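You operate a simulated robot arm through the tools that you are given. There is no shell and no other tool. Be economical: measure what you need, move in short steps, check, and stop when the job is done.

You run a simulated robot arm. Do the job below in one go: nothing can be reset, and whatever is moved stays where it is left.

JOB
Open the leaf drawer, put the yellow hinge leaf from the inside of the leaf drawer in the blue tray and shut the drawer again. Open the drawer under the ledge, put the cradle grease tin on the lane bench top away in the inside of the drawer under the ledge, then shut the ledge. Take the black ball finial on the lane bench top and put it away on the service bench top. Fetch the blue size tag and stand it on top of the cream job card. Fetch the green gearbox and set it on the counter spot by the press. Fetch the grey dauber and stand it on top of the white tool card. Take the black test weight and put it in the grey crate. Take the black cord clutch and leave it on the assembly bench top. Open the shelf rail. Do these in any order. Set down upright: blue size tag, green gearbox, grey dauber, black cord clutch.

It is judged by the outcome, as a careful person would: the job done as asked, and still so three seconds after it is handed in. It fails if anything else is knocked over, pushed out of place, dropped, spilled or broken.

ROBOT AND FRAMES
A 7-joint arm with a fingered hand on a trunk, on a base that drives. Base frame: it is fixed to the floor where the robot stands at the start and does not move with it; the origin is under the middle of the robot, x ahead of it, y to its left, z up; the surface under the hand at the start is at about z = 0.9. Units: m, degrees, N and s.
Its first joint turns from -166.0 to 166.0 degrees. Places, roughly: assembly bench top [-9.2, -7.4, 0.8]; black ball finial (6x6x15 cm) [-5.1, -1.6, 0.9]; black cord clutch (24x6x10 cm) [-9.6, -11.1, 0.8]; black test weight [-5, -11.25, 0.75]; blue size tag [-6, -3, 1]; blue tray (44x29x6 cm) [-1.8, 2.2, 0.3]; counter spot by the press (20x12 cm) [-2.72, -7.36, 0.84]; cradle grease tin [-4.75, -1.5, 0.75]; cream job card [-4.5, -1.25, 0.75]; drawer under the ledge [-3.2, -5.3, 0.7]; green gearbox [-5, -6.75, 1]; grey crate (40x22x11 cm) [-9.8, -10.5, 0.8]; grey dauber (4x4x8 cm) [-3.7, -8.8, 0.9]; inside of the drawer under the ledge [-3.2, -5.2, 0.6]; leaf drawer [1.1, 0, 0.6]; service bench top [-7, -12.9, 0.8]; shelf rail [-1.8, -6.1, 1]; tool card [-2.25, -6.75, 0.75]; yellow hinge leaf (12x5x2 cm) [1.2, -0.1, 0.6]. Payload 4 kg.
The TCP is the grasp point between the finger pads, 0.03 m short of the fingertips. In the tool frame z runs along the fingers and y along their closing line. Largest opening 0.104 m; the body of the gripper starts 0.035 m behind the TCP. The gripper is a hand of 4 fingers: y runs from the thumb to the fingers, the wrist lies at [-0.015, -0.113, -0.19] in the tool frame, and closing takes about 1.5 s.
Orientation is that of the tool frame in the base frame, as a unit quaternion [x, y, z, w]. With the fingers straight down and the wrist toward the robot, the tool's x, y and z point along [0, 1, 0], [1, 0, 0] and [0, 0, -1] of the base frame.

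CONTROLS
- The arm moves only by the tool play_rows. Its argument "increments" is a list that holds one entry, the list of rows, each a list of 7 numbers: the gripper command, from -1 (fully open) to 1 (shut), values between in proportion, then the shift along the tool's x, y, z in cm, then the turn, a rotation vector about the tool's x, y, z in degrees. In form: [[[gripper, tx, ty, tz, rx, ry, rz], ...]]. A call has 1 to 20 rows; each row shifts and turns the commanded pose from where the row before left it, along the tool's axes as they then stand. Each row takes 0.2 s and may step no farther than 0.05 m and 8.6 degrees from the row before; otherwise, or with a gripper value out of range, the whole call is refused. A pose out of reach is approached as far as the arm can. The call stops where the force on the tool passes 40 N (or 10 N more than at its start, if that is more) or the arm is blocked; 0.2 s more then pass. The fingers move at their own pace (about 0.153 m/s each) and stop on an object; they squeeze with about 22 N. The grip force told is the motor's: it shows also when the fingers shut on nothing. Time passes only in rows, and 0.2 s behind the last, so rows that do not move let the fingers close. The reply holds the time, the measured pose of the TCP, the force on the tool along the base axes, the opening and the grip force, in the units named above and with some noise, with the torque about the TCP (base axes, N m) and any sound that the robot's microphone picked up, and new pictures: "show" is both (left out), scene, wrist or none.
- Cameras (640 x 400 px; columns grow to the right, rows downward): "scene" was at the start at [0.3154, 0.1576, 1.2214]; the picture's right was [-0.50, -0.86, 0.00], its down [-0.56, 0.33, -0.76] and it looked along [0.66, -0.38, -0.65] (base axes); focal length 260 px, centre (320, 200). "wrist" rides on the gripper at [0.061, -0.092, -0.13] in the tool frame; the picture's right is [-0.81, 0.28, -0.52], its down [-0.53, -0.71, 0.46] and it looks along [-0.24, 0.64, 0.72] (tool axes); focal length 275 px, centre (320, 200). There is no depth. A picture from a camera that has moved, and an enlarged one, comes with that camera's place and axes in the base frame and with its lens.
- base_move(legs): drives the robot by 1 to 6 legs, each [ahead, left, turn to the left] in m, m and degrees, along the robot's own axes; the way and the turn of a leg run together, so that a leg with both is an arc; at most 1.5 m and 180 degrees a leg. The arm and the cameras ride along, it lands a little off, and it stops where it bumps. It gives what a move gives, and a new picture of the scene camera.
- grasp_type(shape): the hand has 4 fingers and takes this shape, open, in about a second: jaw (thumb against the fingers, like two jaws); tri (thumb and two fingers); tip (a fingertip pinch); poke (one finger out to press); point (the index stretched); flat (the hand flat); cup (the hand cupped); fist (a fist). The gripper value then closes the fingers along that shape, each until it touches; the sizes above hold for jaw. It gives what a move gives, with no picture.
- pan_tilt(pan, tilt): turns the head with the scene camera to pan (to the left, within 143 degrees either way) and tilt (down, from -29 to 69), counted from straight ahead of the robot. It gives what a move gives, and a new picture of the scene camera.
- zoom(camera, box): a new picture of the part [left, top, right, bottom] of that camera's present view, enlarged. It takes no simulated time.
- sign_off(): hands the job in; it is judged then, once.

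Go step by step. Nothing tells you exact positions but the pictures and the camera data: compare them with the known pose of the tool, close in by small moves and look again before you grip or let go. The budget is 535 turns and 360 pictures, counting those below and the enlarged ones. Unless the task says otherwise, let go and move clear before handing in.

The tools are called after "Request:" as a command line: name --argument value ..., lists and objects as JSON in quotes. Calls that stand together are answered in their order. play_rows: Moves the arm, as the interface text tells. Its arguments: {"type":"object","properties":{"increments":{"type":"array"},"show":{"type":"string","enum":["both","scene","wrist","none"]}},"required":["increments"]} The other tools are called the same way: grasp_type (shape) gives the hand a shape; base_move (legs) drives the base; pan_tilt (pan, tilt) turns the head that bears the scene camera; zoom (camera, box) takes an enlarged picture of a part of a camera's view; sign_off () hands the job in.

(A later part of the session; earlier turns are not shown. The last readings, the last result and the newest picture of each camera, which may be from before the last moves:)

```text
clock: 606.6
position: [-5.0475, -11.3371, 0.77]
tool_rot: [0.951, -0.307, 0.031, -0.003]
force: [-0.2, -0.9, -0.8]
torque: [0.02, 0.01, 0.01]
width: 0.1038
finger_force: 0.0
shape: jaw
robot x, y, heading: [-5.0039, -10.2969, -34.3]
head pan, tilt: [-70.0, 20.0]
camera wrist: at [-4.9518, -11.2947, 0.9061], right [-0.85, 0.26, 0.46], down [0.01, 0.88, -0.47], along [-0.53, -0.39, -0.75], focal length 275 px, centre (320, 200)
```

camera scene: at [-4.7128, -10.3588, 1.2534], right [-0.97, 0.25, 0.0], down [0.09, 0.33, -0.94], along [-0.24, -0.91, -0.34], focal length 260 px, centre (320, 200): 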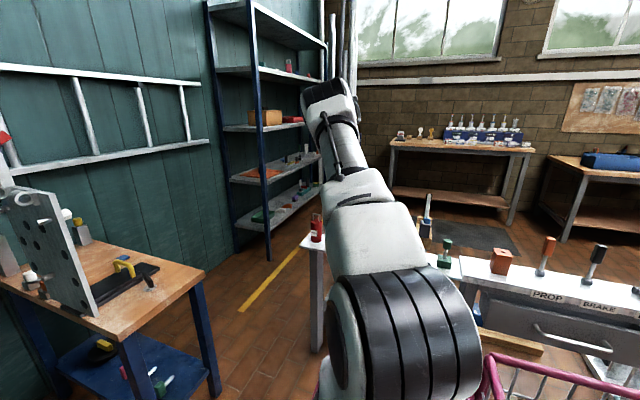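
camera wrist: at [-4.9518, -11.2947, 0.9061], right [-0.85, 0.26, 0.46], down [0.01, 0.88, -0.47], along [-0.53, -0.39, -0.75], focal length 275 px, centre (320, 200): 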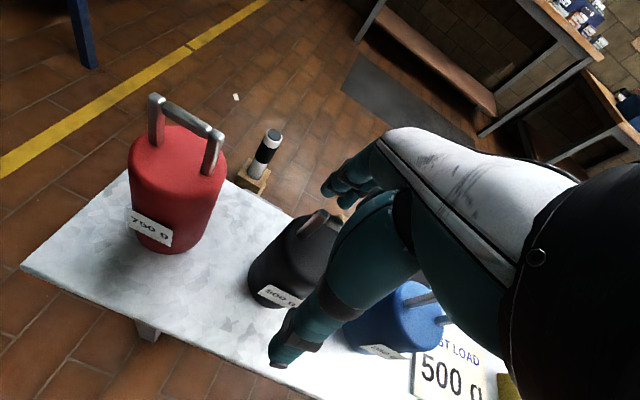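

Request:
play_rows --increments '[[[-1, -0.1, 0, 1, 0, 0, 0], [-1, 0, 0, 1, 0, 0, 0], [-1, 0, 0, 0, 0, 0, 0]]]' --show "wrist"

```text
clock: 607.4
position: [-5.0473, -11.3377, 0.7508]
tool_rot: [0.951, -0.306, 0.031, -0.002]
force: [0.6, -0.2, -0.5]
torque: [0.03, -0.04, 0.02]
width: 0.1036
finger_force: 0.0
shape: jaw
robot x, y, heading: [-5.0011, -10.2977, -34.7]
head pan, tilt: [-70.0, 20.0]
camera wrist: at [-4.9509, -11.2951, 0.8865], right [-0.85, 0.26, 0.46], down [0.01, 0.88, -0.47], along [-0.53, -0.39, -0.75], focal length 275 px, centre (320, 200)
```

wrist: 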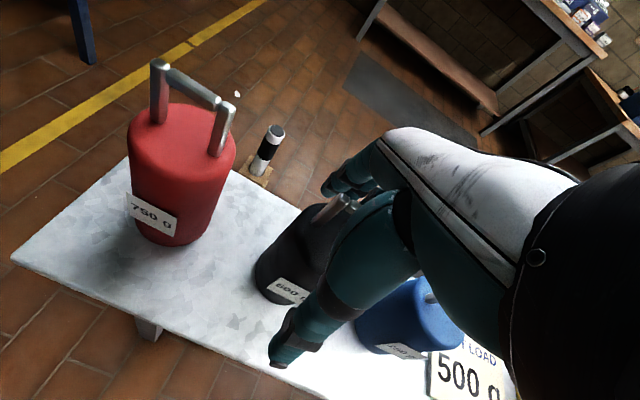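

Close on the body and lift.

Request:
play_rows --increments '[[[0, 0, 0, 0, 0, 0, 0], [1, 0, 0, 0, 0, 0, 0], [1, 0, 0, 0, 0, 0, 0], [1, 0, 0, 0, 0, 0, 0], [1, 0, 0, 0, 0, 0, 0], [1, 0, 0, 0, 0, 0, 0], [1, 0, 0, -1, 0, 0, 0], [1, 0, 0, -2, 0, 0, 0], [1, 0, 0, -3, 0, 0, 0], [1, 0, 0, 0, 0, 0, 0]]]' --show "wrist"

```text
clock: 609.6
position: [-5.0509, -11.3377, 0.811]
tool_rot: [0.951, -0.308, 0.031, -0.003]
force: [0.2, 0.4, -4.5]
torque: [0.02, -0.02, 0.01]
width: 0.0443
finger_force: 22.1
shape: jaw
robot x, y, heading: [-5.0036, -10.2944, -34.3]
head pan, tilt: [-70.0, 20.0]
camera wrist: at [-4.9547, -11.2957, 0.9467], right [-0.85, 0.26, 0.46], down [0.01, 0.88, -0.47], along [-0.53, -0.39, -0.75], focal length 275 px, centre (320, 200)
```

wrist: 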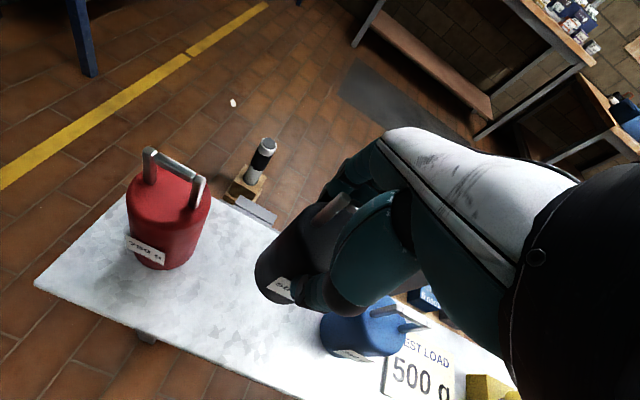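

Request:
play_rows --increments '[[[1, 0, 0, -4, 0, 0, 0], [1, 0, 0, -4, 0, 0, 0], [1, 0, 0, -4, 0, 0, 0], [1, 0, 0, -4, 0, 0, 0], [1, 0, 0, -4, 0, 0, 0], [1, 0, -4.5, -1, 0, 0, 0], [1, 0, -4.5, 0, 0, 0, 0], [1, 0, -4.5, 0, 0, 0, 0], [1, 0, -4.5, 0, 0, 0, 0], [1, 0, -4.5, 0, 0, 0, 0], [1, 0, -4.5, 0, 0, 0, 0], [1, 0, -4.5, 0, 0, 0, 0], [1, 0, -4.5, 0, 0, 0, 0]]]' --show "none"

Request:
base_move --legs '[[0, 0.15, 0], [-1.4, 0, 0], [-1.2, 0, 0]]'

Request:
pan_tilt --pan -110 --tilt 15

```text
clock: 612.4
position: [-4.8541, -11.0418, 1.0302]
tool_rot: [0.951, -0.308, 0.031, -0.004]
force: [-0.2, 0.2, -6.0]
torque: [0.02, 0.02, -0.01]
width: 0.0442
finger_force: 22.4
shape: jaw
robot x, y, heading: [-5.0018, -10.2983, -34.7]
head pan, tilt: [-70.0, 20.0]
```

```text
clock: 625.9
position: [-6.8983, -9.4638, 1.029]
tool_rot: [0.949, -0.314, 0.03, -0.005]
force: [-0.1, 0.4, -4.9]
torque: [0.03, 0.0, 0.01]
width: 0.0445
finger_force: 22.3
shape: jaw
robot x, y, heading: [-7.038, -8.7201, -35.2]
head pan, tilt: [-70.0, 20.0]
camera scene: at [-6.7495, -8.7839, 1.2534], right [-0.96, 0.26, 0.0], down [0.09, 0.33, -0.94], along [-0.25, -0.91, -0.34], focal length 260 px, centre (320, 200)
```

scene: 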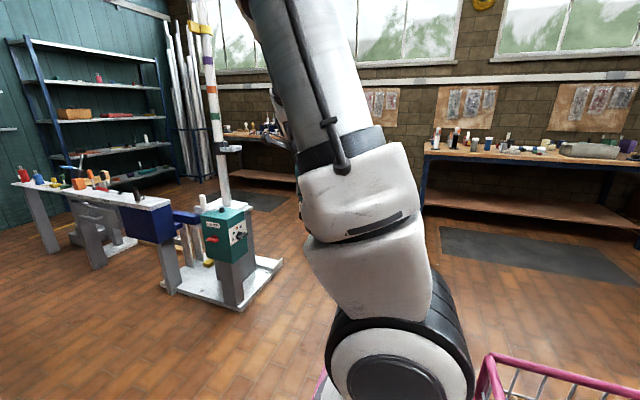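

```text
clock: 627.0
position: [-6.8981, -9.4654, 1.0295]
tool_rot: [0.949, -0.313, 0.03, -0.004]
force: [0.7, -0.8, -5.5]
torque: [0.01, -0.01, -0.02]
width: 0.0444
finger_force: 21.8
shape: jaw
robot x, y, heading: [-7.0382, -8.7212, -35.2]
head pan, tilt: [-110.0, 15.0]
camera scene: at [-6.8017, -8.7473, 1.2615], right [-0.57, 0.82, 0.0], down [0.21, 0.15, -0.97], along [-0.79, -0.55, -0.26], focal length 260 px, centre (320, 200)
```

scene: 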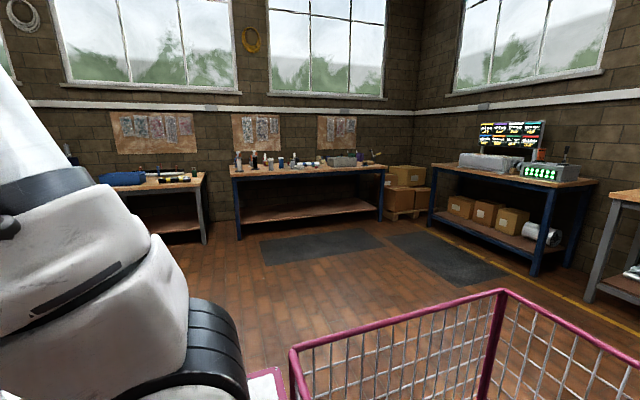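

Request:
base_move --legs '[[-1.5, 0, 0], [0, -1.0, 0], [0, -0.9, 0]]'

Request:
play_rows --increments '[[[1, 0, 0, 0, 0, 0, 0]]]' --show "wrist"

```text
clock: 643.5
position: [-9.2573, -10.119, 1.0281]
tool_rot: [0.945, -0.324, 0.03, -0.003]
force: [0.1, 0.2, -5.1]
torque: [0.01, 0.01, -0.01]
width: 0.0441
finger_force: 21.8
shape: jaw
robot x, y, heading: [-9.377, -9.3704, -36.6]
head pan, tilt: [-110.0, 15.0]
camera scene: at [-9.1429, -9.4038, 1.2615], right [-0.55, 0.84, 0.0], down [0.22, 0.14, -0.97], along [-0.81, -0.53, -0.26], focal length 260 px, centre (320, 200)
```

scene: 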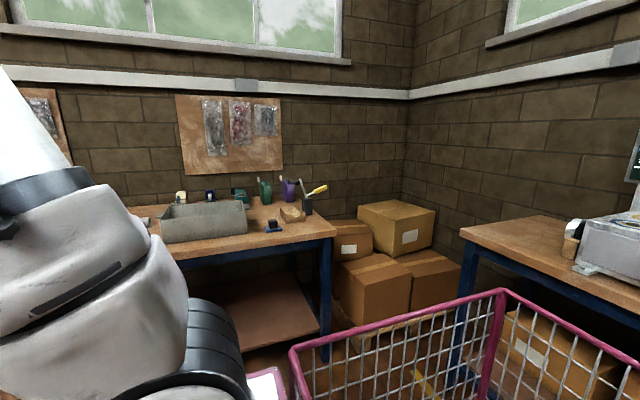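

```text
clock: 643.9
position: [-9.2572, -10.1191, 1.029]
tool_rot: [0.945, -0.324, 0.031, -0.003]
force: [-0.1, -0.1, -4.0]
torque: [0.01, -0.01, 0.0]
width: 0.0443
finger_force: 22.4
shape: jaw
robot x, y, heading: [-9.3771, -9.3685, -36.6]
head pan, tilt: [-110.0, 15.0]
camera wrist: at [-9.1593, -10.0794, 1.165], right [-0.84, 0.29, 0.46], down [0.04, 0.88, -0.47], along [-0.54, -0.37, -0.75], focal length 275 px, centre (320, 200)
```

wrist: 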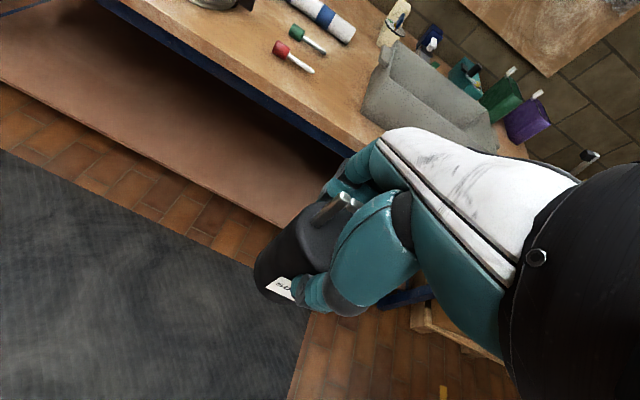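

Request:
base_move --legs '[[0, -0.25, 1]]'

Request:
play_rows --increments '[[[1, -4.2, 1, 0, 0, 0, 0], [1, -4.2, 1, 0, 0, 0, 0], [1, -4.2, 1, 0, 0, 0, 0], [1, -4.2, 1, 0, 0, 0, 0], [1, -2, 4, 0, 0, 0, 0], [1, 0, 4.5, 0, 0, 0, 0], [1, 0, 4.5, 0, 0, 0, 0], [1, 0, 0, 0, 0, 0, 0]]]' --show "wrist"

```text
clock: 645.7
position: [-9.3934, -10.3202, 1.0287]
tool_rot: [0.948, -0.316, 0.03, -0.003]
force: [0.6, -0.7, -4.9]
torque: [0.01, -0.01, -0.03]
width: 0.0444
finger_force: 22.0
shape: jaw
robot x, y, heading: [-9.5306, -9.5765, -35.5]
head pan, tilt: [-110.0, 15.0]
camera scene: at [-9.2913, -9.6039, 1.2615], right [-0.56, 0.83, 0.0], down [0.21, 0.15, -0.97], along [-0.8, -0.54, -0.26], focal length 260 px, centre (320, 200)
```

scene: 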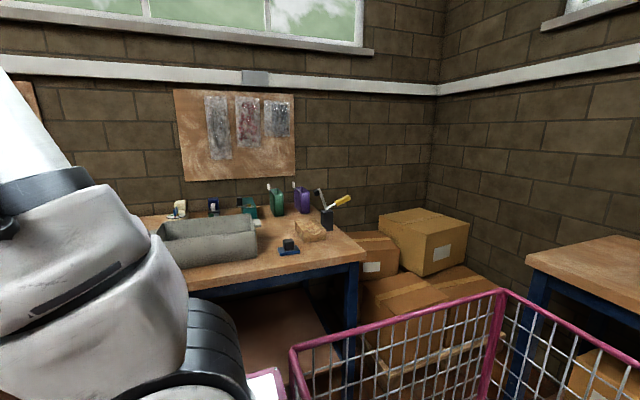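

```text
clock: 647.5
position: [-9.6436, -10.3435, 1.0106]
tool_rot: [0.949, -0.315, 0.03, -0.003]
force: [0.1, -0.1, -5.1]
torque: [0.05, 0.0, 0.01]
width: 0.0439
finger_force: 21.7
shape: jaw
robot x, y, heading: [-9.528, -9.5747, -35.5]
head pan, tilt: [-110.0, 15.0]
camera wrist: at [-9.5467, -10.303, 1.146], right [-0.84, 0.27, 0.46], down [0.03, 0.88, -0.47], along [-0.54, -0.38, -0.75], focal length 275 px, centre (320, 200)
```

wrist: 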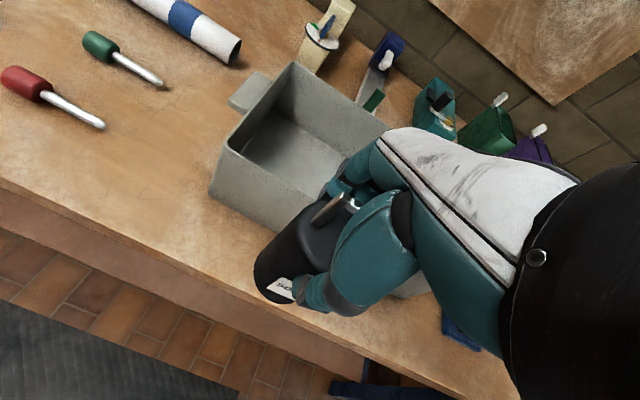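

Request:
play_rows --increments '[[[1, 0, 0, -4, 0, 0, 0], [1, -0.5, 4.2, -1, 0, 0, 0], [1, -0.5, 4.2, 0, 0, 0, 0], [1, -0.5, 4.2, 0, 0, 0, 0], [1, -0.5, 4.2, 0, 0, 0, 0], [1, -0.5, 4.2, 0, 0, 0, 0], [1, 0, 0, 0, 0, 0, 0]]]'

```text
clock: 649.1
position: [-9.7931, -10.492, 1.0571]
tool_rot: [0.948, -0.315, 0.031, -0.003]
force: [-0.2, -0.6, -5.2]
torque: [0.02, -0.03, 0.02]
width: 0.0439
finger_force: 22.3
shape: jaw
robot x, y, heading: [-9.5253, -9.5747, -36.2]
head pan, tilt: [-110.0, 15.0]
camera scene: at [-9.2914, -9.6039, 1.2616], right [-0.56, 0.83, 0.0], down [0.21, 0.15, -0.97], along [-0.8, -0.54, -0.26], focal length 260 px, centre (320, 200)
camera wrist: at [-9.697, -10.4518, 1.1932], right [-0.84, 0.27, 0.46], down [0.03, 0.88, -0.47], along [-0.54, -0.38, -0.75], focal length 275 px, centre (320, 200)
```

scene: 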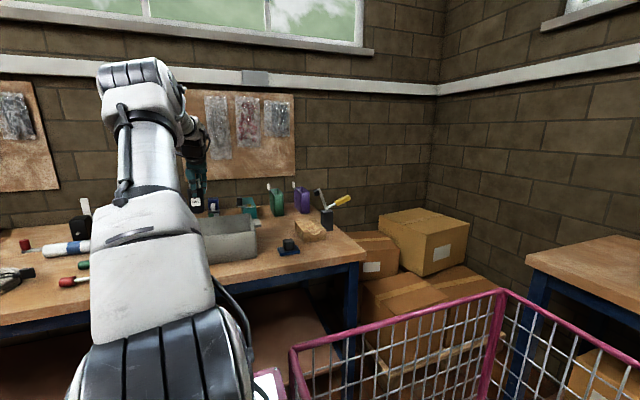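
wrist: 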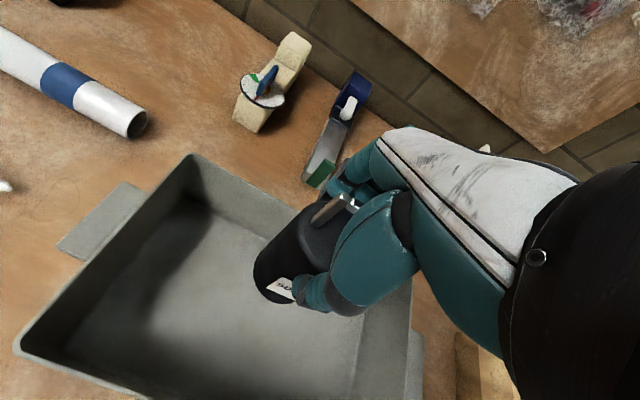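

Request:
play_rows --increments '[[[1, -0.2, 0.1, 4, 0, 0, 0], [1, -0.2, 0.1, 4, 0, 0, 0], [1, -0.1, 0.1, 3, 0, 0, 0], [1, 0, 0, 1.5, 0, 0, 0], [1, 0, 0, 0, 0, 0, 0]]]' --show "wrist"

```text
clock: 650.3
position: [-9.7924, -10.4985, 0.9316]
tool_rot: [0.948, -0.316, 0.03, -0.004]
force: [0.6, 0.4, -4.7]
torque: [0.02, 0.01, -0.01]
width: 0.0441
finger_force: 22.0
shape: jaw
robot x, y, heading: [-9.5282, -9.5755, -35.9]
head pan, tilt: [-110.0, 15.0]
camera wrist: at [-9.6959, -10.4572, 1.0682], right [-0.84, 0.27, 0.46], down [0.03, 0.88, -0.47], along [-0.54, -0.38, -0.75], focal length 275 px, centre (320, 200)
```

wrist: 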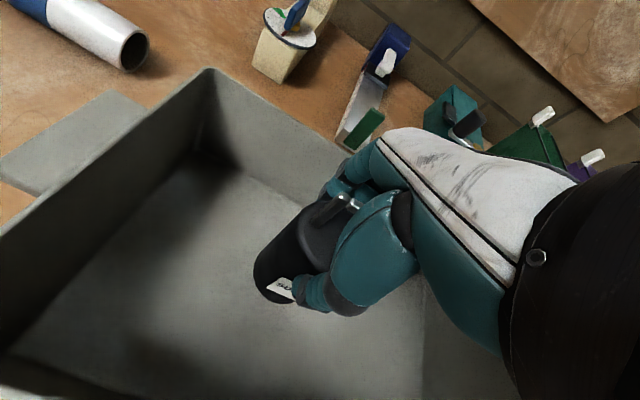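

Request:
play_rows --increments '[[[1, 0, 0, 1, 0, 0, 0], [1, 0, 0, 1, 0, 0, 0], [1, 0, 0, 0.8, 0, 0, 0], [1, 0, 0, 0.6, 0, 0, 0], [1, 0, 0, 0.6, 0, 0, 0], [1, 0, 0, 0, 0, 0, 0]]]' --show "wrist"

```text
clock: 651.7
position: [-9.7912, -10.4988, 0.8931]
tool_rot: [0.948, -0.316, 0.03, -0.003]
force: [1.3, -0.2, 0.4]
torque: [0.0, -0.01, 0.01]
width: 0.044
finger_force: 21.9
shape: jaw
robot x, y, heading: [-9.5277, -9.5716, -35.8]
head pan, tilt: [-110.0, 15.0]
camera wrist: at [-9.6938, -10.4581, 1.0291], right [-0.84, 0.27, 0.46], down [0.03, 0.88, -0.47], along [-0.54, -0.38, -0.75], focal length 275 px, centre (320, 200)
```

wrist: 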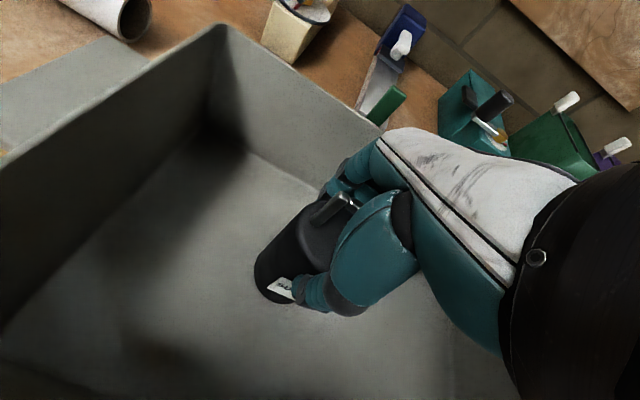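

Request:
play_rows --increments '[[[1, 0, 0, 0.3, 0, 0, 0], [0.2, 0, 0, 0, 0, 0, 0], [-0.3, 0, 0, 0, 0, 0, 0], [-0.4, 0, 0, 0, 0, 0, 0], [-0.4, 0, 0, -2, 0, 0, 0], [-0.4, 0, 0, -4, 0, 0, 0], [-0.4, 0, 0, -4, 0, 0, 0], [-0.4, 0, 0, -4, 0, 0, 0], [-0.4, 0, 0, 0, 0, 0, 0]]]' --show "wrist"

```text
clock: 653.7
position: [-9.7955, -10.4995, 1.0296]
tool_rot: [0.948, -0.316, 0.031, -0.004]
force: [-0.3, 0.5, 0.0]
torque: [0.01, -0.01, -0.01]
width: 0.0725
finger_force: 0.1
shape: jaw
robot x, y, heading: [-9.5301, -9.5733, -35.9]
head pan, tilt: [-110.0, 15.0]
camera wrist: at [-9.6991, -10.4596, 1.1654], right [-0.84, 0.27, 0.46], down [0.03, 0.88, -0.47], along [-0.54, -0.38, -0.75], focal length 275 px, centre (320, 200)
```

wrist: 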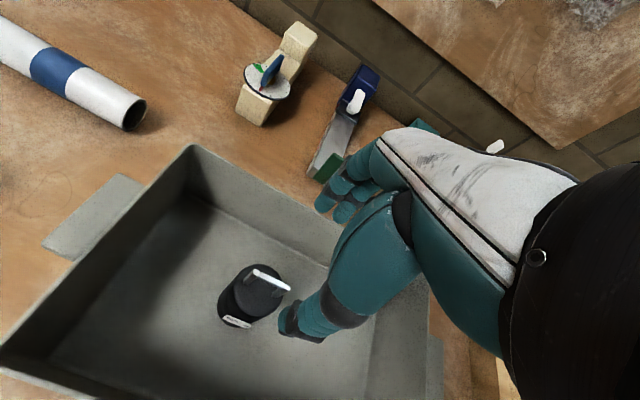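

Request:
play_rows --increments '[[[-1, 0, -4, -2, 0, 0, 0], [-1, 0, -4, -2, 0, 0, 0], [-1, 0, -4, -2, 0, 0, 0], [-1, 0, -4, -2, 0, 0, 0], [-1, 0, -4, 0, 0, 0, 0]]]' --show "none"

Request:
base_move --legs '[[0.5, 0, 0.5]]'

Request:
play_rows --increments '[[[-1, 0, 0, 0, 0, 0, 0]]]' --show "wrist"

```text
clock: 654.9
position: [-9.6825, -10.3366, 1.1122]
tool_rot: [0.948, -0.316, 0.031, -0.004]
force: [0.1, -0.3, -0.4]
torque: [0.03, 0.02, 0.03]
width: 0.1037
finger_force: 0.0
shape: jaw
robot x, y, heading: [-9.5261, -9.5713, -35.7]
head pan, tilt: [-110.0, 15.0]
```

```text
clock: 657.9
position: [-9.2697, -10.6315, 1.1136]
tool_rot: [0.949, -0.314, 0.031, -0.003]
force: [-0.2, 0.3, 0.3]
torque: [0.04, -0.04, -0.01]
width: 0.1037
finger_force: 0.0
shape: jaw
robot x, y, heading: [-9.1182, -9.8662, -35.3]
head pan, tilt: [-110.0, 15.0]
camera scene: at [-8.8811, -9.8959, 1.2616], right [-0.57, 0.82, 0.0], down [0.21, 0.15, -0.97], along [-0.8, -0.55, -0.26], focal length 260 px, centre (320, 200)
```

scene: 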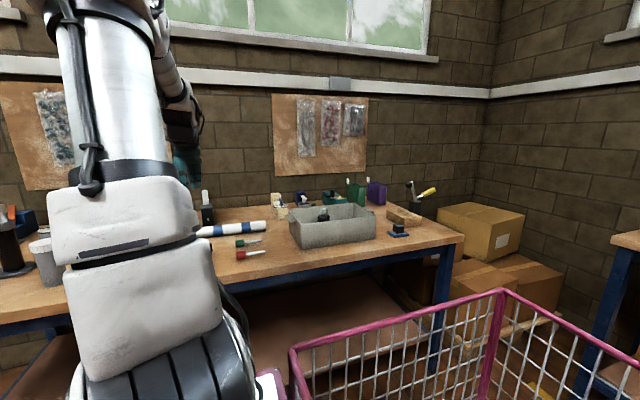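

```text
clock: 658.3
position: [-9.2689, -10.6309, 1.1131]
tool_rot: [0.949, -0.314, 0.03, -0.004]
force: [-0.5, -0.7, -0.6]
torque: [-0.01, 0.0, -0.03]
width: 0.1038
finger_force: 0.1
shape: jaw
robot x, y, heading: [-9.1171, -9.8677, -35.4]
head pan, tilt: [-110.0, 15.0]
camera wrist: at [-9.1731, -10.5902, 1.2495], right [-0.84, 0.27, 0.46], down [0.03, 0.88, -0.47], along [-0.54, -0.38, -0.75], focal length 275 px, centre (320, 200)
```

wrist: 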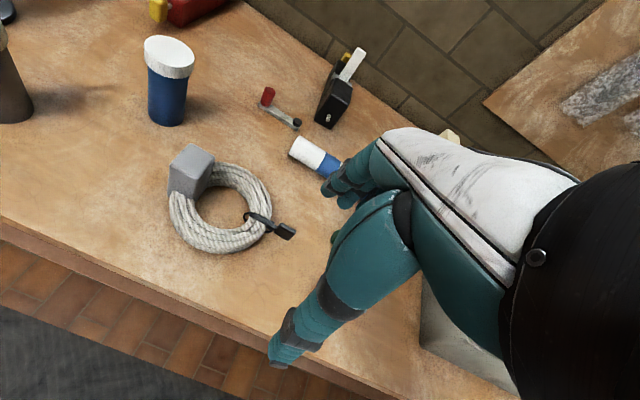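

Request:
zoom --camera "wrist" --box '[230, 20, 430, 200]'

```text
2.22 times, centred on (330, 110) of wrist
camera zoom: at [-9.1731, -10.5902, 1.2495], right [-0.84, 0.27, 0.46], down [0.03, 0.88, -0.47], along [-0.54, -0.38, -0.75], focal length 612 px, centre (298, 400)
```

zoom: 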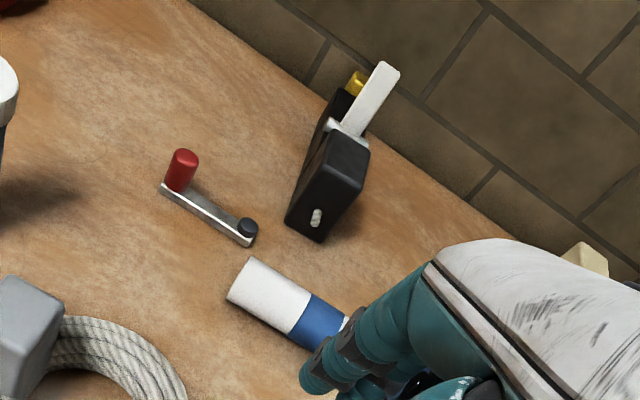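

Request:
base_move --legs '[[0, -0.18, 0]]'

Request:
play_rows --increments '[[[-1, 0, 0, 0, 0, 0, 8], [-1, 0, 0, 0, 0, 0, 8], [-1, 0, 0, 0, 0, 0, 8], [-1, 0, 0, 0, 0, 0, 8], [-1, 0, 0, 0, 0, 0, 8], [-1, 0, 0, 0, 0, 0, 8], [-1, 0, 0, 0, 0, 0, 8], [-1, 0, 0, 0, 0, 0, 8], [-1, 0, 0, 0, 0, 0, 8], [-1, 0, 0, 0, 0, 0, 8], [-1, 0, 0, 0, 0, 0, 8], [-1, 0, 0, 0, 0, 0, 0]]]' --show "wrist"

```text
clock: 659.8
position: [-9.3727, -10.7774, 1.1141]
tool_rot: [0.949, -0.315, 0.031, -0.003]
force: [-0.2, 0.6, -0.3]
torque: [-0.02, -0.02, -0.03]
width: 0.1037
finger_force: 0.1
shape: jaw
robot x, y, heading: [-9.2214, -10.0087, -35.5]
head pan, tilt: [-110.0, 15.0]
camera scene: at [-8.9851, -10.0421, 1.2616], right [-0.57, 0.82, 0.0], down [0.21, 0.15, -0.97], along [-0.8, -0.55, -0.26], focal length 260 px, centre (320, 200)
```

scene: 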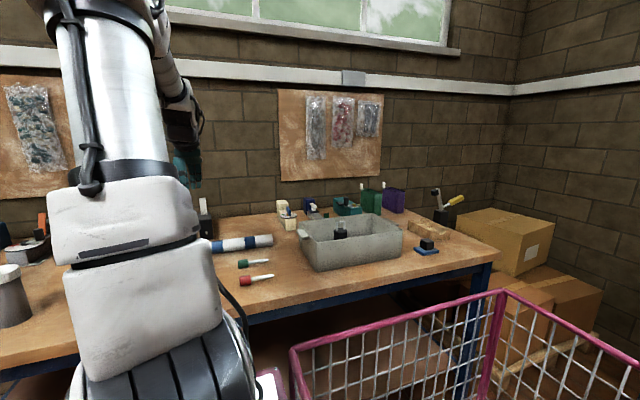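

```text
clock: 662.4
position: [-9.3728, -10.7793, 1.1135]
tool_rot: [-0.464, 0.885, -0.021, 0.023]
force: [-0.1, -0.2, 0.7]
torque: [0.0, 0.03, 0.01]
width: 0.1038
finger_force: 0.0
shape: jaw
robot x, y, heading: [-9.2225, -10.0098, -35.3]
head pan, tilt: [-110.0, 15.0]
camera wrist: at [-9.3394, -10.8767, 1.248], right [0.2, 0.83, 0.52], down [0.92, 0.03, -0.4], along [-0.35, 0.56, -0.75], focal length 275 px, centre (320, 200)
```

wrist: 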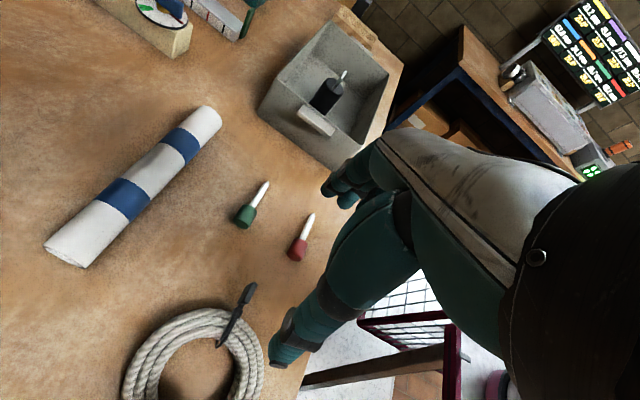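

Request:
play_rows --increments '[[[-1, 4.4, 0, 0, 0, 0, 0], [-1, 4.4, 0, 0, 0, 0, 0], [-1, 4.4, 0, 0, 0, 0, 0], [-1, 4.4, 0, 0, 0, 0, 0], [-1, 4.4, -1, 0, 0, 0, 0], [-1, 4.4, -1, 0, 0, 0, 0], [-1, 4, -1, 0, 0, 0, 0], [-1, 0, 0, 0, 0, 0, 0]]]' --show "wrist"

```text
clock: 664.2
position: [-9.4448, -10.9027, 1.1044]
tool_rot: [-0.465, 0.885, -0.02, 0.023]
force: [-0.2, 0.7, 0.0]
torque: [0.04, 0.04, -0.01]
width: 0.1039
finger_force: 0.0
shape: jaw
out of reach, approached as far as the arm can: row 4, 5, 6, 7
robot x, y, heading: [-9.2214, -10.0125, -35.6]
head pan, tilt: [-110.0, 15.0]
no pictures are left
```

Pictures have run out, so from here I work from the geometry already measured and the force readings. The clutch's body front is at about (-9.58, -11.04), 6 cm wide across the row; I'll lower and reach over it in steps.

Request:
play_rows --increments '[[[-1, 0, 0, 4, 0, 0, 0], [-1, 0, 0, 4, 0, 0, 0], [-1, 0, 0, 2, 0, 0, 0], [-1, 0, 0, 0, 0, 0, 0]]]' --show "none"

Request:
play_rows --increments '[[[-1, 4, 0.5, 0, 0, 0, 0], [-1, 4, 0.5, 0, 0, 0, 0], [-1, 4, 0.5, 0, 0, 0, 0], [-1, 0, 0, 0, 0, 0, 0]]]' --show "none"

```text
clock: 665.2
position: [-9.4509, -10.9257, 1.0073]
tool_rot: [-0.464, 0.885, -0.019, 0.025]
force: [0.7, -0.5, 0.0]
torque: [0.0, 0.01, -0.03]
width: 0.104
finger_force: 0.0
shape: jaw
out of reach, approached as far as the arm can: row 1, 2, 3
robot x, y, heading: [-9.223, -10.0116, -35.6]
head pan, tilt: [-110.0, 15.0]
no pictures are left
```

```text
clock: 666.2
position: [-9.4651, -10.9248, 0.999]
tool_rot: [-0.464, 0.885, -0.02, 0.024]
force: [-0.6, -0.1, -0.1]
torque: [0.0, 0.0, -0.01]
width: 0.1042
finger_force: 0.0
shape: jaw
out of reach, approached as far as the arm can: row 1, 2, 3
robot x, y, heading: [-9.2213, -10.0127, -35.4]
head pan, tilt: [-110.0, 15.0]
no pictures are left
```

Request:
play_rows --increments '[[[-1, -3, 0, -3, 0, 0, 0], [-1, -3, 0, -3, 0, 0, 0], [-1, -3, 0, -3, 0, 0, 0], [-1, -4, 0, -2, 0, 0, 0], [-1, -4, 0, 0, 0, 0, 0], [-1, 0, 0, 0, 0, 0, 0]]]' --show "none"

Request:
base_move --legs '[[0.35, 0, 0], [0, -0.04, 0]]'

```text
clock: 667.6
position: [-9.4334, -10.8958, 1.1242]
tool_rot: [-0.464, 0.885, -0.021, 0.025]
force: [-0.6, -0.8, 0.7]
torque: [-0.01, -0.01, -0.01]
width: 0.1037
finger_force: 0.1
shape: jaw
out of reach, approached as far as the arm can: row 1, 2, 3, 4, 5
robot x, y, heading: [-9.2201, -10.0141, -35.4]
head pan, tilt: [-110.0, 15.0]
no pictures are left
```

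```text
clock: 670.3
position: [-9.1655, -11.1316, 1.1245]
tool_rot: [-0.467, 0.884, -0.02, 0.024]
force: [-0.9, -0.1, -0.6]
torque: [-0.01, 0.01, 0.02]
width: 0.1042
finger_force: 0.0
shape: jaw
robot x, y, heading: [-8.9594, -10.2456, -34.9]
head pan, tilt: [-110.0, 15.0]
```

Request:
play_rows --increments '[[[-1, 0, 0, 0, 0, 0, 0], [-1, 0, 0, 0, 0, 0, 0]]]' --show "none"

```text
clock: 670.9
position: [-9.1668, -11.1315, 1.1245]
tool_rot: [-0.467, 0.884, -0.02, 0.024]
force: [0.2, -0.1, 0.2]
torque: [0.0, 0.0, 0.02]
width: 0.104
finger_force: 0.0
shape: jaw
robot x, y, heading: [-8.9624, -10.2482, -35.0]
head pan, tilt: [-110.0, 15.0]
no pictures are left
```

Request:
play_rows --increments '[[[-1, 0, 4.3, 0, 0, 0, 0], [-1, 0, 4.3, 0, 0, 0, 0], [-1, 0, 4.3, 0, 0, 0, 0], [-1, 0, 4.3, 0, 0, 0, 0], [-1, 0, 4.3, 0, 0, 0, 0], [-1, 0, 4.3, 0, 0, 0, 0], [-1, 0, 4.3, 0, 0, 0, 0], [-1, 0, 4.3, 0, 0, 0, 0], [-1, 0, 4.3, 0, 0, 0, 0], [-1, 0, 0, 0, 0, 0, 0]]]' --show "none"

```text
clock: 673.1
position: [-9.4768, -10.9154, 1.0993]
tool_rot: [-0.466, 0.884, -0.019, 0.025]
force: [0.4, 0.7, 0.6]
torque: [-0.03, 0.02, 0.01]
width: 0.104
finger_force: 0.1
shape: jaw
out of reach, approached as far as the arm can: row 1, 2, 3, 7, 8, 9
robot x, y, heading: [-8.9604, -10.2474, -35.1]
head pan, tilt: [-110.0, 15.0]
no pictures are left
```

Request:
play_rows --increments '[[[-1, 0, 0, 0, 0, 7, 0], [-1, 0, 0, 0, 0, 7, 0], [-1, 0, 0, 0, 0, 7, 0], [-1, 0, 0, 0, 0, 7, 0], [-1, 0, 0, 0, 0, 7, 0], [-1, 0, 0, 0, 0, 0, 0]]]' --show "none"

```text
clock: 674.5
position: [-9.4772, -10.9155, 1.0997]
tool_rot: [-0.439, 0.85, -0.16, -0.243]
force: [-0.6, -0.1, 0.0]
torque: [0.0, -0.02, 0.04]
width: 0.1039
finger_force: 0.1
shape: jaw
robot x, y, heading: [-8.9586, -10.2495, -35.4]
head pan, tilt: [-110.0, 15.0]
no pictures are left
```

Request:
play_rows --increments '[[[-1, 1.1, 0.54, 4.06, 0, 0, 0], [-1, 1.1, 0.54, 4.06, 0, 0, 0], [-1, 1.1, 0.54, 4.06, 0, 0, 0], [-1, 1.1, 0.54, 4.06, 0, 0, 0], [-1, 0, 0, 0, 0, 0, 0]]]' --show "none"

```text
clock: 675.7
position: [-9.5607, -11.0126, 0.9867]
tool_rot: [-0.439, 0.85, -0.159, -0.242]
force: [0.1, 0.8, -0.6]
torque: [0.0, 0.02, 0.03]
width: 0.104
finger_force: 0.0
shape: jaw
robot x, y, heading: [-8.9608, -10.2476, -34.8]
head pan, tilt: [-110.0, 15.0]
no pictures are left
```

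Request:
play_rows --increments '[[[-1, 0.2, 0.1, 2, 0, 0, 0], [-1, 0.2, 0.1, 2, 0, 0, 0], [-1, 0.2, 0.1, 2, 0, 0, 0], [-1, 0.2, 0.1, 1.5, 0, 0, 0], [-1, 0, 0, 0, 0, 0, 0]]]' --show "none"

```text
clock: 676.9
position: [-9.5686, -11.0313, 0.9411]
tool_rot: [-0.439, 0.85, -0.16, -0.242]
force: [0.8, 0.1, -0.3]
torque: [-0.02, -0.03, -0.01]
width: 0.1041
finger_force: 0.0
shape: jaw
out of reach, approached as far as the arm can: row 2, 3, 4
robot x, y, heading: [-8.9653, -10.2441, -35.1]
head pan, tilt: [-110.0, 15.0]
no pictures are left
```

Request:
play_rows --increments '[[[-1, 0, 0, -4, 0, 0, 0], [-1, 0, 0, -4, 0, 0, 0], [-1, 0, 0, -4, 0, 0, 0], [-1, 0, 0, 0, 0, 5, 0], [-1, 0, 0, 0, 0, 5, 0], [-1, 0, 0, 0, 0, 0, 0]]]' --show "none"

Request:
base_move --legs '[[0, -0.04, 0]]'

```text
clock: 678.3
position: [-9.5364, -10.9749, 1.0385]
tool_rot: [-0.424, 0.826, -0.197, -0.315]
force: [-0.3, -0.3, 0.2]
torque: [-0.02, -0.01, 0.0]
width: 0.104
finger_force: 0.0
shape: jaw
robot x, y, heading: [-8.9614, -10.2473, -34.9]
head pan, tilt: [-110.0, 15.0]
no pictures are left
```

```text
clock: 679.2
position: [-9.5591, -11.0067, 1.0384]
tool_rot: [-0.424, 0.826, -0.197, -0.316]
force: [-0.5, -0.1, -0.8]
torque: [0.05, 0.0, 0.05]
width: 0.1037
finger_force: 0.0
shape: jaw
robot x, y, heading: [-8.982, -10.2784, -35.2]
head pan, tilt: [-110.0, 15.0]
```

Request:
play_rows --increments '[[[-1, -1.6, 0.2, 2.2, 0, 0, 0], [-1, -1.5, 0.2, 2.2, 0, 0, 0], [-1, -1.5, 0.2, 2.2, 0, 0, 0], [-1, 0, 0, 0, 0, 0, 0]]]' --show "none"

Request:
play_rows --increments '[[[-1, 0, 0, 2, 0, 0, 0], [-1, 0, 0, 2, 0, 0, 0], [-1, 0, 0, 2, 0, 0, 0], [-1, 0, 0, 0, 0, 0, 0]]]' --show "none"

```text
clock: 680.2
position: [-9.5655, -11.015, 0.958]
tool_rot: [-0.424, 0.826, -0.197, -0.315]
force: [-0.8, 0.4, -0.6]
torque: [0.0, 0.03, 0.02]
width: 0.104
finger_force: 0.0
shape: jaw
robot x, y, heading: [-8.9823, -10.2804, -35.1]
head pan, tilt: [-110.0, 15.0]
no pictures are left
```

```text
clock: 681.2
position: [-9.5891, -11.0495, 0.9156]
tool_rot: [-0.424, 0.826, -0.196, -0.316]
force: [-0.5, 0.8, 0.6]
torque: [0.01, 0.03, -0.01]
width: 0.104
finger_force: 0.1
shape: jaw
robot x, y, heading: [-8.9786, -10.2818, -35.1]
head pan, tilt: [-110.0, 15.0]
no pictures are left
```

Request:
play_rows --increments '[[[-1, 0, 0, 1.5, 0, 0, 0], [-1, 0, 0, 1.2, 0, 0, 0], [-1, 0, 0, 0, 0, 0, 0]]]' --show "none"

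```text
clock: 682.0
position: [-9.5981, -11.0672, 0.895]
tool_rot: [-0.424, 0.826, -0.197, -0.316]
force: [0.5, -0.7, 0.3]
torque: [0.05, -0.02, 0.03]
width: 0.104
finger_force: 0.2
shape: jaw
robot x, y, heading: [-8.9795, -10.2829, -35.3]
head pan, tilt: [-110.0, 15.0]
no pictures are left
```

Request:
play_rows --increments '[[[-1, 0, 0, 1, 0, 0, 0], [-1, 0, 0, 0, 0, 0, 0]]]' --show "none"

Request:
play_rows --increments '[[[-1, 0, 0, 1, 0, 0, 0], [-1, 0, 0, 0, 0, 0, 0]]]' --show "none"

```text
clock: 682.6
position: [-9.6027, -11.0746, 0.8887]
tool_rot: [-0.424, 0.826, -0.196, -0.316]
force: [0.7, 0.2, 0.1]
torque: [0.01, 0.0, 0.02]
width: 0.1041
finger_force: 0.0
shape: jaw
robot x, y, heading: [-8.9793, -10.2807, -34.9]
head pan, tilt: [-110.0, 15.0]
no pictures are left
```

```text
clock: 683.2
position: [-9.6059, -11.0798, 0.8809]
tool_rot: [-0.424, 0.826, -0.197, -0.316]
force: [0.3, -0.1, -0.3]
torque: [-0.02, 0.01, 0.0]
width: 0.104
finger_force: 0.2
shape: jaw
robot x, y, heading: [-8.9837, -10.2817, -34.8]
head pan, tilt: [-110.0, 15.0]
no pictures are left
```

Request:
play_rows --increments '[[[0, 0, 0, 0, 0, 0, 0], [0.5, 0, 0, 0, 0, 0, 0], [1, 0, 0, 0, 0, 0, 0], [1, 0, 0, 0, 0, 0, 0], [1, 0, 0, 0, 0, 0, 0], [1, 0, 0, 0, 0, 0, 0]]]' --show "none"

```text
clock: 684.6
position: [-9.6062, -11.0792, 0.8801]
tool_rot: [-0.424, 0.826, -0.196, -0.315]
force: [-0.2, 0.4, 0.0]
torque: [0.04, 0.04, 0.08]
width: 0.0492
finger_force: 22.5
shape: jaw
robot x, y, heading: [-8.9836, -10.2804, -35.2]
head pan, tilt: [-110.0, 15.0]
no pictures are left
```

Request:
play_rows --increments '[[[1, 0.69, -0.06, -0.72, 0, 0, 0], [1, 1.03, -0.09, -1.09, 0, 0, 0], [1, 0, 0, 0, 0, 0, 0]]]' --show "none"

Request:
play_rows --increments '[[[1, 1.4, -0.12, -1.45, 0, 0, 0], [1, 1.4, -0.12, -1.45, 0, 0, 0], [1, 0, 0, 0, 0, 0, 0]]]' --show "none"

```text
clock: 685.4
position: [-9.6077, -11.0811, 0.9054]
tool_rot: [-0.424, 0.826, -0.197, -0.315]
force: [0.4, -0.1, -3.5]
torque: [0.23, -0.06, 0.01]
width: 0.0491
finger_force: 21.8
shape: jaw
robot x, y, heading: [-8.9809, -10.2784, -34.9]
head pan, tilt: [-110.0, 15.0]
no pictures are left
```

```text
clock: 686.2
position: [-9.6085, -11.0821, 0.9453]
tool_rot: [-0.424, 0.826, -0.196, -0.315]
force: [0.3, 0.4, -3.3]
torque: [0.19, -0.1, 0.0]
width: 0.0489
finger_force: 22.1
shape: jaw
robot x, y, heading: [-8.9802, -10.2819, -35.1]
head pan, tilt: [-110.0, 15.0]
no pictures are left
```

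The clutch is held level (steady 3.4 N, about 5 cm wide). I'll raise it a little, back straight off the bench, turn and go to the assembly bench.

Request:
play_rows --increments '[[[1, 1.4, -0.12, -1.45, 0, 0, 0], [1, 1.4, -0.12, -1.45, 0, 0, 0], [1, 1.4, -0.12, -1.45, 0, 0, 0], [1, 0, 0, 0, 0, 0, 0]]]' --show "none"

Request:
base_move --legs '[[0, 0.75, 0], [0, 0.75, 0]]'

```text
clock: 687.2
position: [-9.6058, -11.0796, 1.0058]
tool_rot: [-0.424, 0.826, -0.197, -0.315]
force: [-1.0, 0.0, -3.7]
torque: [0.16, -0.08, 0.01]
width: 0.0487
finger_force: 21.8
shape: jaw
robot x, y, heading: [-8.982, -10.2776, -34.9]
head pan, tilt: [-110.0, 15.0]
no pictures are left
```

```text
clock: 695.1
position: [-8.7263, -9.8153, 1.005]
tool_rot: [-0.422, 0.827, -0.196, -0.316]
force: [-0.4, 0.3, -3.9]
torque: [0.18, -0.04, -0.04]
width: 0.0491
finger_force: 22.2
shape: jaw
robot x, y, heading: [-8.0978, -9.0181, -35.6]
head pan, tilt: [-110.0, 15.0]
```

Request:
base_move --legs '[[0, 0, -89.7], [-0.63, 0, 0], [0, -0.5, 0]]'

```text
clock: 699.2
position: [-8.9434, -8.4623, 1.0034]
tool_rot: [0.25, 0.894, 0.07, -0.364]
force: [0.3, -0.7, -3.3]
torque: [-0.08, -0.19, 0.03]
width: 0.0488
finger_force: 21.9
shape: jaw
robot x, y, heading: [-8.1024, -9.0211, -120.6]
head pan, tilt: [-110.0, 15.0]
stopped in leg 1: the robot was blocked; the commanded pose is now the measured one
```

Request:
base_move --legs '[[0, 0.1, 0], [0, 0, -4.5]]'

```text
clock: 700.9
position: [-8.81, -8.4452, 1.0056]
tool_rot: [0.285, 0.884, 0.084, -0.361]
force: [0.4, 0.1, -4.5]
torque: [-0.06, -0.2, 0.0]
width: 0.0491
finger_force: 22.0
shape: jaw
robot x, y, heading: [-8.0141, -9.0731, -125.3]
head pan, tilt: [-110.0, 15.0]
```

Request:
base_move --legs '[[-0.63, 0, 0]]'

Request:
base_move --legs '[[0, -0.3, 0]]'

```text
clock: 704.3
position: [-8.4536, -7.9416, 1.0058]
tool_rot: [0.285, 0.884, 0.085, -0.362]
force: [0.6, 0.7, -3.6]
torque: [-0.07, -0.22, -0.01]
width: 0.049
finger_force: 21.6
shape: jaw
robot x, y, heading: [-7.6568, -8.566, -125.5]
head pan, tilt: [-110.0, 15.0]
```

```text
clock: 706.4
position: [-8.701, -7.7647, 1.0046]
tool_rot: [0.286, 0.883, 0.084, -0.362]
force: [0.2, 0.7, -3.4]
torque: [-0.08, -0.19, 0.02]
width: 0.0492
finger_force: 22.2
shape: jaw
robot x, y, heading: [-7.9028, -8.3913, -125.3]
head pan, tilt: [-110.0, 15.0]
```

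Request:
base_move --legs '[[0, -0.28, 0]]'

Request:
base_move --legs '[[0, -0.2, 0]]'

```text
clock: 708.4
position: [-8.9253, -7.5927, 1.0049]
tool_rot: [0.291, 0.882, 0.086, -0.362]
force: [-0.6, -0.1, -3.5]
torque: [-0.06, -0.2, 0.0]
width: 0.049
finger_force: 22.0
shape: jaw
robot x, y, heading: [-8.1357, -8.226, -125.8]
head pan, tilt: [-110.0, 15.0]
```

```text
clock: 710.0
position: [-9.0896, -7.4739, 1.0039]
tool_rot: [0.29, 0.882, 0.086, -0.361]
force: [-0.7, -0.4, -3.6]
torque: [-0.08, -0.19, 0.01]
width: 0.0491
finger_force: 21.9
shape: jaw
robot x, y, heading: [-8.3006, -8.11, -126.2]
head pan, tilt: [-110.0, 15.0]
```

Request:
base_move --legs '[[0, -0.05, 0]]'

Request:
play_rows --increments '[[[1, -2, 0.17, 2.17, 0, 0, 0], [1, -1.4, 0.12, 1.45, 0, 0, 0], [1, -1, 0.08, 1.1, 0, 0, 0], [1, 0, 0, 0, 0, 0, 0]]]' --show "none"

```text
clock: 710.9
position: [-9.1302, -7.4449, 1.0046]
tool_rot: [0.29, 0.882, 0.086, -0.361]
force: [0.2, 0.7, -4.2]
torque: [-0.08, -0.17, 0.01]
width: 0.0486
finger_force: 21.8
shape: jaw
robot x, y, heading: [-8.3395, -8.0774, -125.8]
head pan, tilt: [-110.0, 15.0]
```

```text
clock: 711.9
position: [-9.1294, -7.4455, 0.9401]
tool_rot: [0.29, 0.883, 0.086, -0.36]
force: [-0.6, -0.1, -1.1]
torque: [0.06, 0.04, -0.01]
width: 0.0491
finger_force: 22.1
shape: jaw
robot x, y, heading: [-8.3413, -8.0815, -125.6]
head pan, tilt: [-110.0, 15.0]
no pictures are left
```

Request:
play_rows --increments '[[[1, -0.35, 0.03, 0.36, 0, 0, 0], [1, 0, 0, 0, 0, 0, 0]]]' --show "none"

Request:
play_rows --increments '[[[1, -0.35, 0.03, 0.36, 0, 0, 0], [1, 0, 0, 0, 0, 0, 0]]]' --show "none"

Request:
play_rows --increments '[[[1, -0.35, 0.03, 0.36, 0, 0, 0], [1, 0, 0, 0, 0, 0, 0]]]' --show "none"

```text
clock: 712.5
position: [-9.1305, -7.4458, 0.9342]
tool_rot: [0.29, 0.882, 0.085, -0.36]
force: [-0.2, 0.0, -1.7]
torque: [0.09, 0.06, -0.01]
width: 0.049
finger_force: 21.7
shape: jaw
robot x, y, heading: [-8.3384, -8.0788, -125.5]
head pan, tilt: [-110.0, 15.0]
no pictures are left
```

```text
clock: 713.1
position: [-9.1302, -7.4456, 0.9294]
tool_rot: [0.289, 0.883, 0.087, -0.36]
force: [1.2, -2.5, 3.9]
torque: [0.15, 0.06, 0.0]
width: 0.0491
finger_force: 22.0
shape: jaw
robot x, y, heading: [-8.344, -8.0786, -125.6]
head pan, tilt: [-110.0, 15.0]
no pictures are left
```

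```text
clock: 713.7
position: [-9.1299, -7.4456, 0.9283]
tool_rot: [0.29, 0.882, 0.087, -0.362]
force: [6.0, -3.7, 22.3]
torque: [0.27, 0.25, 0.19]
width: 0.0494
finger_force: 21.6
shape: jaw
robot x, y, heading: [-8.3398, -8.0783, -125.8]
head pan, tilt: [-110.0, 15.0]
no pictures are left
```

Request:
play_rows --increments '[[[1, 0.1, 0, -0.1, 0, 0, 0], [0.2, 0, 0, 0, 0, 0, 0], [-0.2, 0, 0, 0, 0, 0, 0], [-0.6, 0, 0, 0, 0, 0, 0], [-1, 0, 0, 0, 0, 0, 0], [-1, 0, 0, 0, 0, 0, 0], [-1, 0, 0, 0, 0, 0, 0]]]' --show "none"

```text
clock: 715.3
position: [-9.1303, -7.4446, 0.9262]
tool_rot: [0.291, 0.882, 0.086, -0.36]
force: [0.2, -0.2, -0.7]
torque: [0.01, -0.01, -0.04]
width: 0.1037
finger_force: 0.0
shape: jaw
robot x, y, heading: [-8.3404, -8.0796, -125.9]
head pan, tilt: [-110.0, 15.0]
no pictures are left
```

Request:
play_rows --increments '[[[-1, 0, 0, -1.5, 0, 0, 0], [-1, 0, 0, -3, 0, 0, 0], [-1, 0, 0, -4, 0, 0, 0], [-1, 0, 0, -4, 0, 0, 0], [-1, 0, 0, 0, 0, 0, 0]]]' --show "none"

```text
clock: 716.5
position: [-9.0579, -7.4905, 1.0199]
tool_rot: [0.291, 0.882, 0.086, -0.361]
force: [0.7, -0.6, -0.3]
torque: [-0.04, 0.02, 0.03]
width: 0.1039
finger_force: 0.1
shape: jaw
robot x, y, heading: [-8.3409, -8.077, -126.0]
head pan, tilt: [-110.0, 15.0]
no pictures are left
```

Clutch is released (load gone, no residual force). Now back along the lane for the finial; first I'll straighten and tuck the hand in.

Request:
play_rows --increments '[[[-1, -3, 0, -3, 0, 0, 0], [-1, -3, 0, -3, 0, 0, 0], [-1, -3, 0, -3, 0, 0, 0], [-1, -3, 0, -3, 0, 0, 0], [-1, -2.5, 0, -2.5, 0, -7, 0], [-1, -2.5, 0, -2.5, 0, -7, 0], [-1, -2.5, 0, -2, 0, -7, 0], [-1, -3, 0, -1, 0, -7, 0], [-1, -3, 0, -1, 0, -8, 0], [-1, -3, 0, 0, 0, -8, 0], [-1, 0, 0, 0, 0, 0, 0]]]' --show "none"

```text
clock: 718.9
position: [-8.7559, -7.6998, 1.0289]
tool_rot: [0.302, 0.953, -0.029, -0.004]
force: [-0.3, -0.5, -0.5]
torque: [-0.01, -0.02, -0.01]
width: 0.1039
finger_force: 0.0
shape: jaw
robot x, y, heading: [-8.3428, -8.0807, -126.0]
head pan, tilt: [-110.0, 15.0]
no pictures are left
```

Request:
play_rows --increments '[[[-1, -4, 0, 0, 0, 0, 0], [-1, -4, 0, 0, 0, 0, 0], [-1, -3, 0, 0, 0, 0, 0], [-1, 0, 0, 0, 0, 0, 0]]]' --show "none"

Request:
base_move --legs '[[0, 0.05, 0.7], [-1.2, 0, 0], [-1.2, 0, 0]]'

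```text
clock: 719.9
position: [-8.6667, -7.7616, 1.0292]
tool_rot: [0.301, 0.953, -0.03, -0.004]
force: [0.3, 0.0, 1.0]
torque: [-0.01, -0.01, 0.0]
width: 0.104
finger_force: 0.0
shape: jaw
robot x, y, heading: [-8.3417, -8.0782, -125.5]
head pan, tilt: [-110.0, 15.0]
no pictures are left
```

```text
clock: 732.3
position: [-7.1921, -5.8223, 1.0287]
tool_rot: [0.301, 0.953, -0.029, -0.004]
force: [-0.4, 0.8, 1.1]
torque: [0.01, 0.0, -0.03]
width: 0.1039
finger_force: 0.1
shape: jaw
robot x, y, heading: [-6.868, -6.138, -125.8]
head pan, tilt: [-110.0, 15.0]
```

Request:
base_move --legs '[[0, -0.06, 0.5], [-1.2, 0, 0], [-1.2, 0, 0]]'

Request:
base_move --legs '[[-1.0, 0, 0], [-0.9, 0, 0]]'

```text
clock: 744.8
position: [-5.7791, -3.8406, 1.0292]
tool_rot: [0.316, 0.948, -0.029, -0.005]
force: [0.0, 0.0, -0.1]
torque: [0.0, -0.01, -0.05]
width: 0.1041
finger_force: 0.1
shape: jaw
robot x, y, heading: [-5.4596, -4.1665, -127.8]
head pan, tilt: [-110.0, 15.0]
```

```text
clock: 754.2
position: [-4.6515, -2.3429, 1.0286]
tool_rot: [0.305, 0.952, -0.029, -0.004]
force: [-1.0, 0.5, -0.1]
torque: [0.0, 0.0, 0.01]
width: 0.104
finger_force: 0.0
shape: jaw
robot x, y, heading: [-4.3287, -2.6591, -126.2]
head pan, tilt: [-110.0, 15.0]
```

Request:
play_rows --increments '[[[-1, 0, -4, -1, 0, 0, -7.5], [-1, 0, -4, -1, 0, 0, -7.5], [-1, 0, -4, -1, 0, 0, -7.5], [-1, 1, -4, -1, 0, 0, -7.5], [-1, 2, -3, 0, 0, 0, -7.5], [-1, 2, -3, 0, 0, 0, -7.5], [-1, 0, 0, 0, 0, 0, 0]]]' --show "none"

```text
clock: 755.8
position: [-4.7655, -2.5418, 1.0806]
tool_rot: [-0.082, 0.996, -0.025, -0.015]
force: [0.2, -0.3, 0.1]
torque: [0.01, 0.01, 0.03]
width: 0.1038
finger_force: 0.0
shape: jaw
robot x, y, heading: [-4.3284, -2.6617, -126.4]
head pan, tilt: [-110.0, 15.0]
no pictures are left
```

Request:
base_move --legs '[[-0.3, 0, 0.9], [0, -0.28, 0]]'

```text
clock: 759.4
position: [-4.8171, -2.1383, 1.0796]
tool_rot: [-0.088, 0.996, -0.025, -0.014]
force: [-0.2, -0.1, -0.4]
torque: [0.05, 0.02, 0.06]
width: 0.1039
finger_force: 0.0
shape: jaw
robot x, y, heading: [-4.3775, -2.2548, -125.3]
head pan, tilt: [-110.0, 15.0]
```

Request:
base_move --legs '[[0, -0.05, 0]]'

Request:
play_rows --increments '[[[-1, 1.3, 4.4, 0, 0, 0, 0], [-1, 1.3, 4.4, 0, 0, 0, 0], [-1, 1.3, 4.4, 0, 0, 0, 0], [-1, 1.3, 4.4, 0, 0, 0, 0], [-1, 1.3, 4.4, 0, 0, 0, 0], [-1, 1.3, 4.4, 0, 0, 0, 0], [-1, 0, 0, 0, 0, 0, 0]]]' --show "none"

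```text
clock: 760.4
position: [-4.8573, -2.1093, 1.08]
tool_rot: [-0.089, 0.996, -0.024, -0.015]
force: [0.1, 0.3, 0.0]
torque: [0.02, 0.01, -0.02]
width: 0.104
finger_force: 0.0
shape: jaw
robot x, y, heading: [-4.4192, -2.2209, -125.7]
head pan, tilt: [-110.0, 15.0]
```

```text
clock: 762.0
position: [-4.9832, -1.8647, 1.0652]
tool_rot: [-0.09, 0.996, -0.026, -0.014]
force: [0.6, 1.1, 0.3]
torque: [0.01, 0.0, -0.04]
width: 0.104
finger_force: 0.0
shape: jaw
robot x, y, heading: [-4.4168, -2.2234, -125.3]
head pan, tilt: [-110.0, 15.0]
no pictures are left
```

Request:
play_rows --increments '[[[-1, 0.9, 4.4, -0.3, 0, 0, 0], [-1, 0.9, 4.4, -0.3, 0, 0, 0], [-1, 0.9, 4.4, -0.2, 0, 0, 0], [-1, 0.9, 4.4, -0.2, 0, 0, 0], [-1, 0, 0, 0, 0, 0, 0]]]' --show "none"

```text
clock: 763.2
position: [-5.0518, -1.6976, 1.0707]
tool_rot: [-0.09, 0.996, -0.025, -0.014]
force: [0.6, 0.8, -0.7]
torque: [-0.03, 0.02, -0.02]
width: 0.1039
finger_force: 0.1
shape: jaw
robot x, y, heading: [-4.4182, -2.2238, -125.3]
head pan, tilt: [-110.0, 15.0]
no pictures are left
```

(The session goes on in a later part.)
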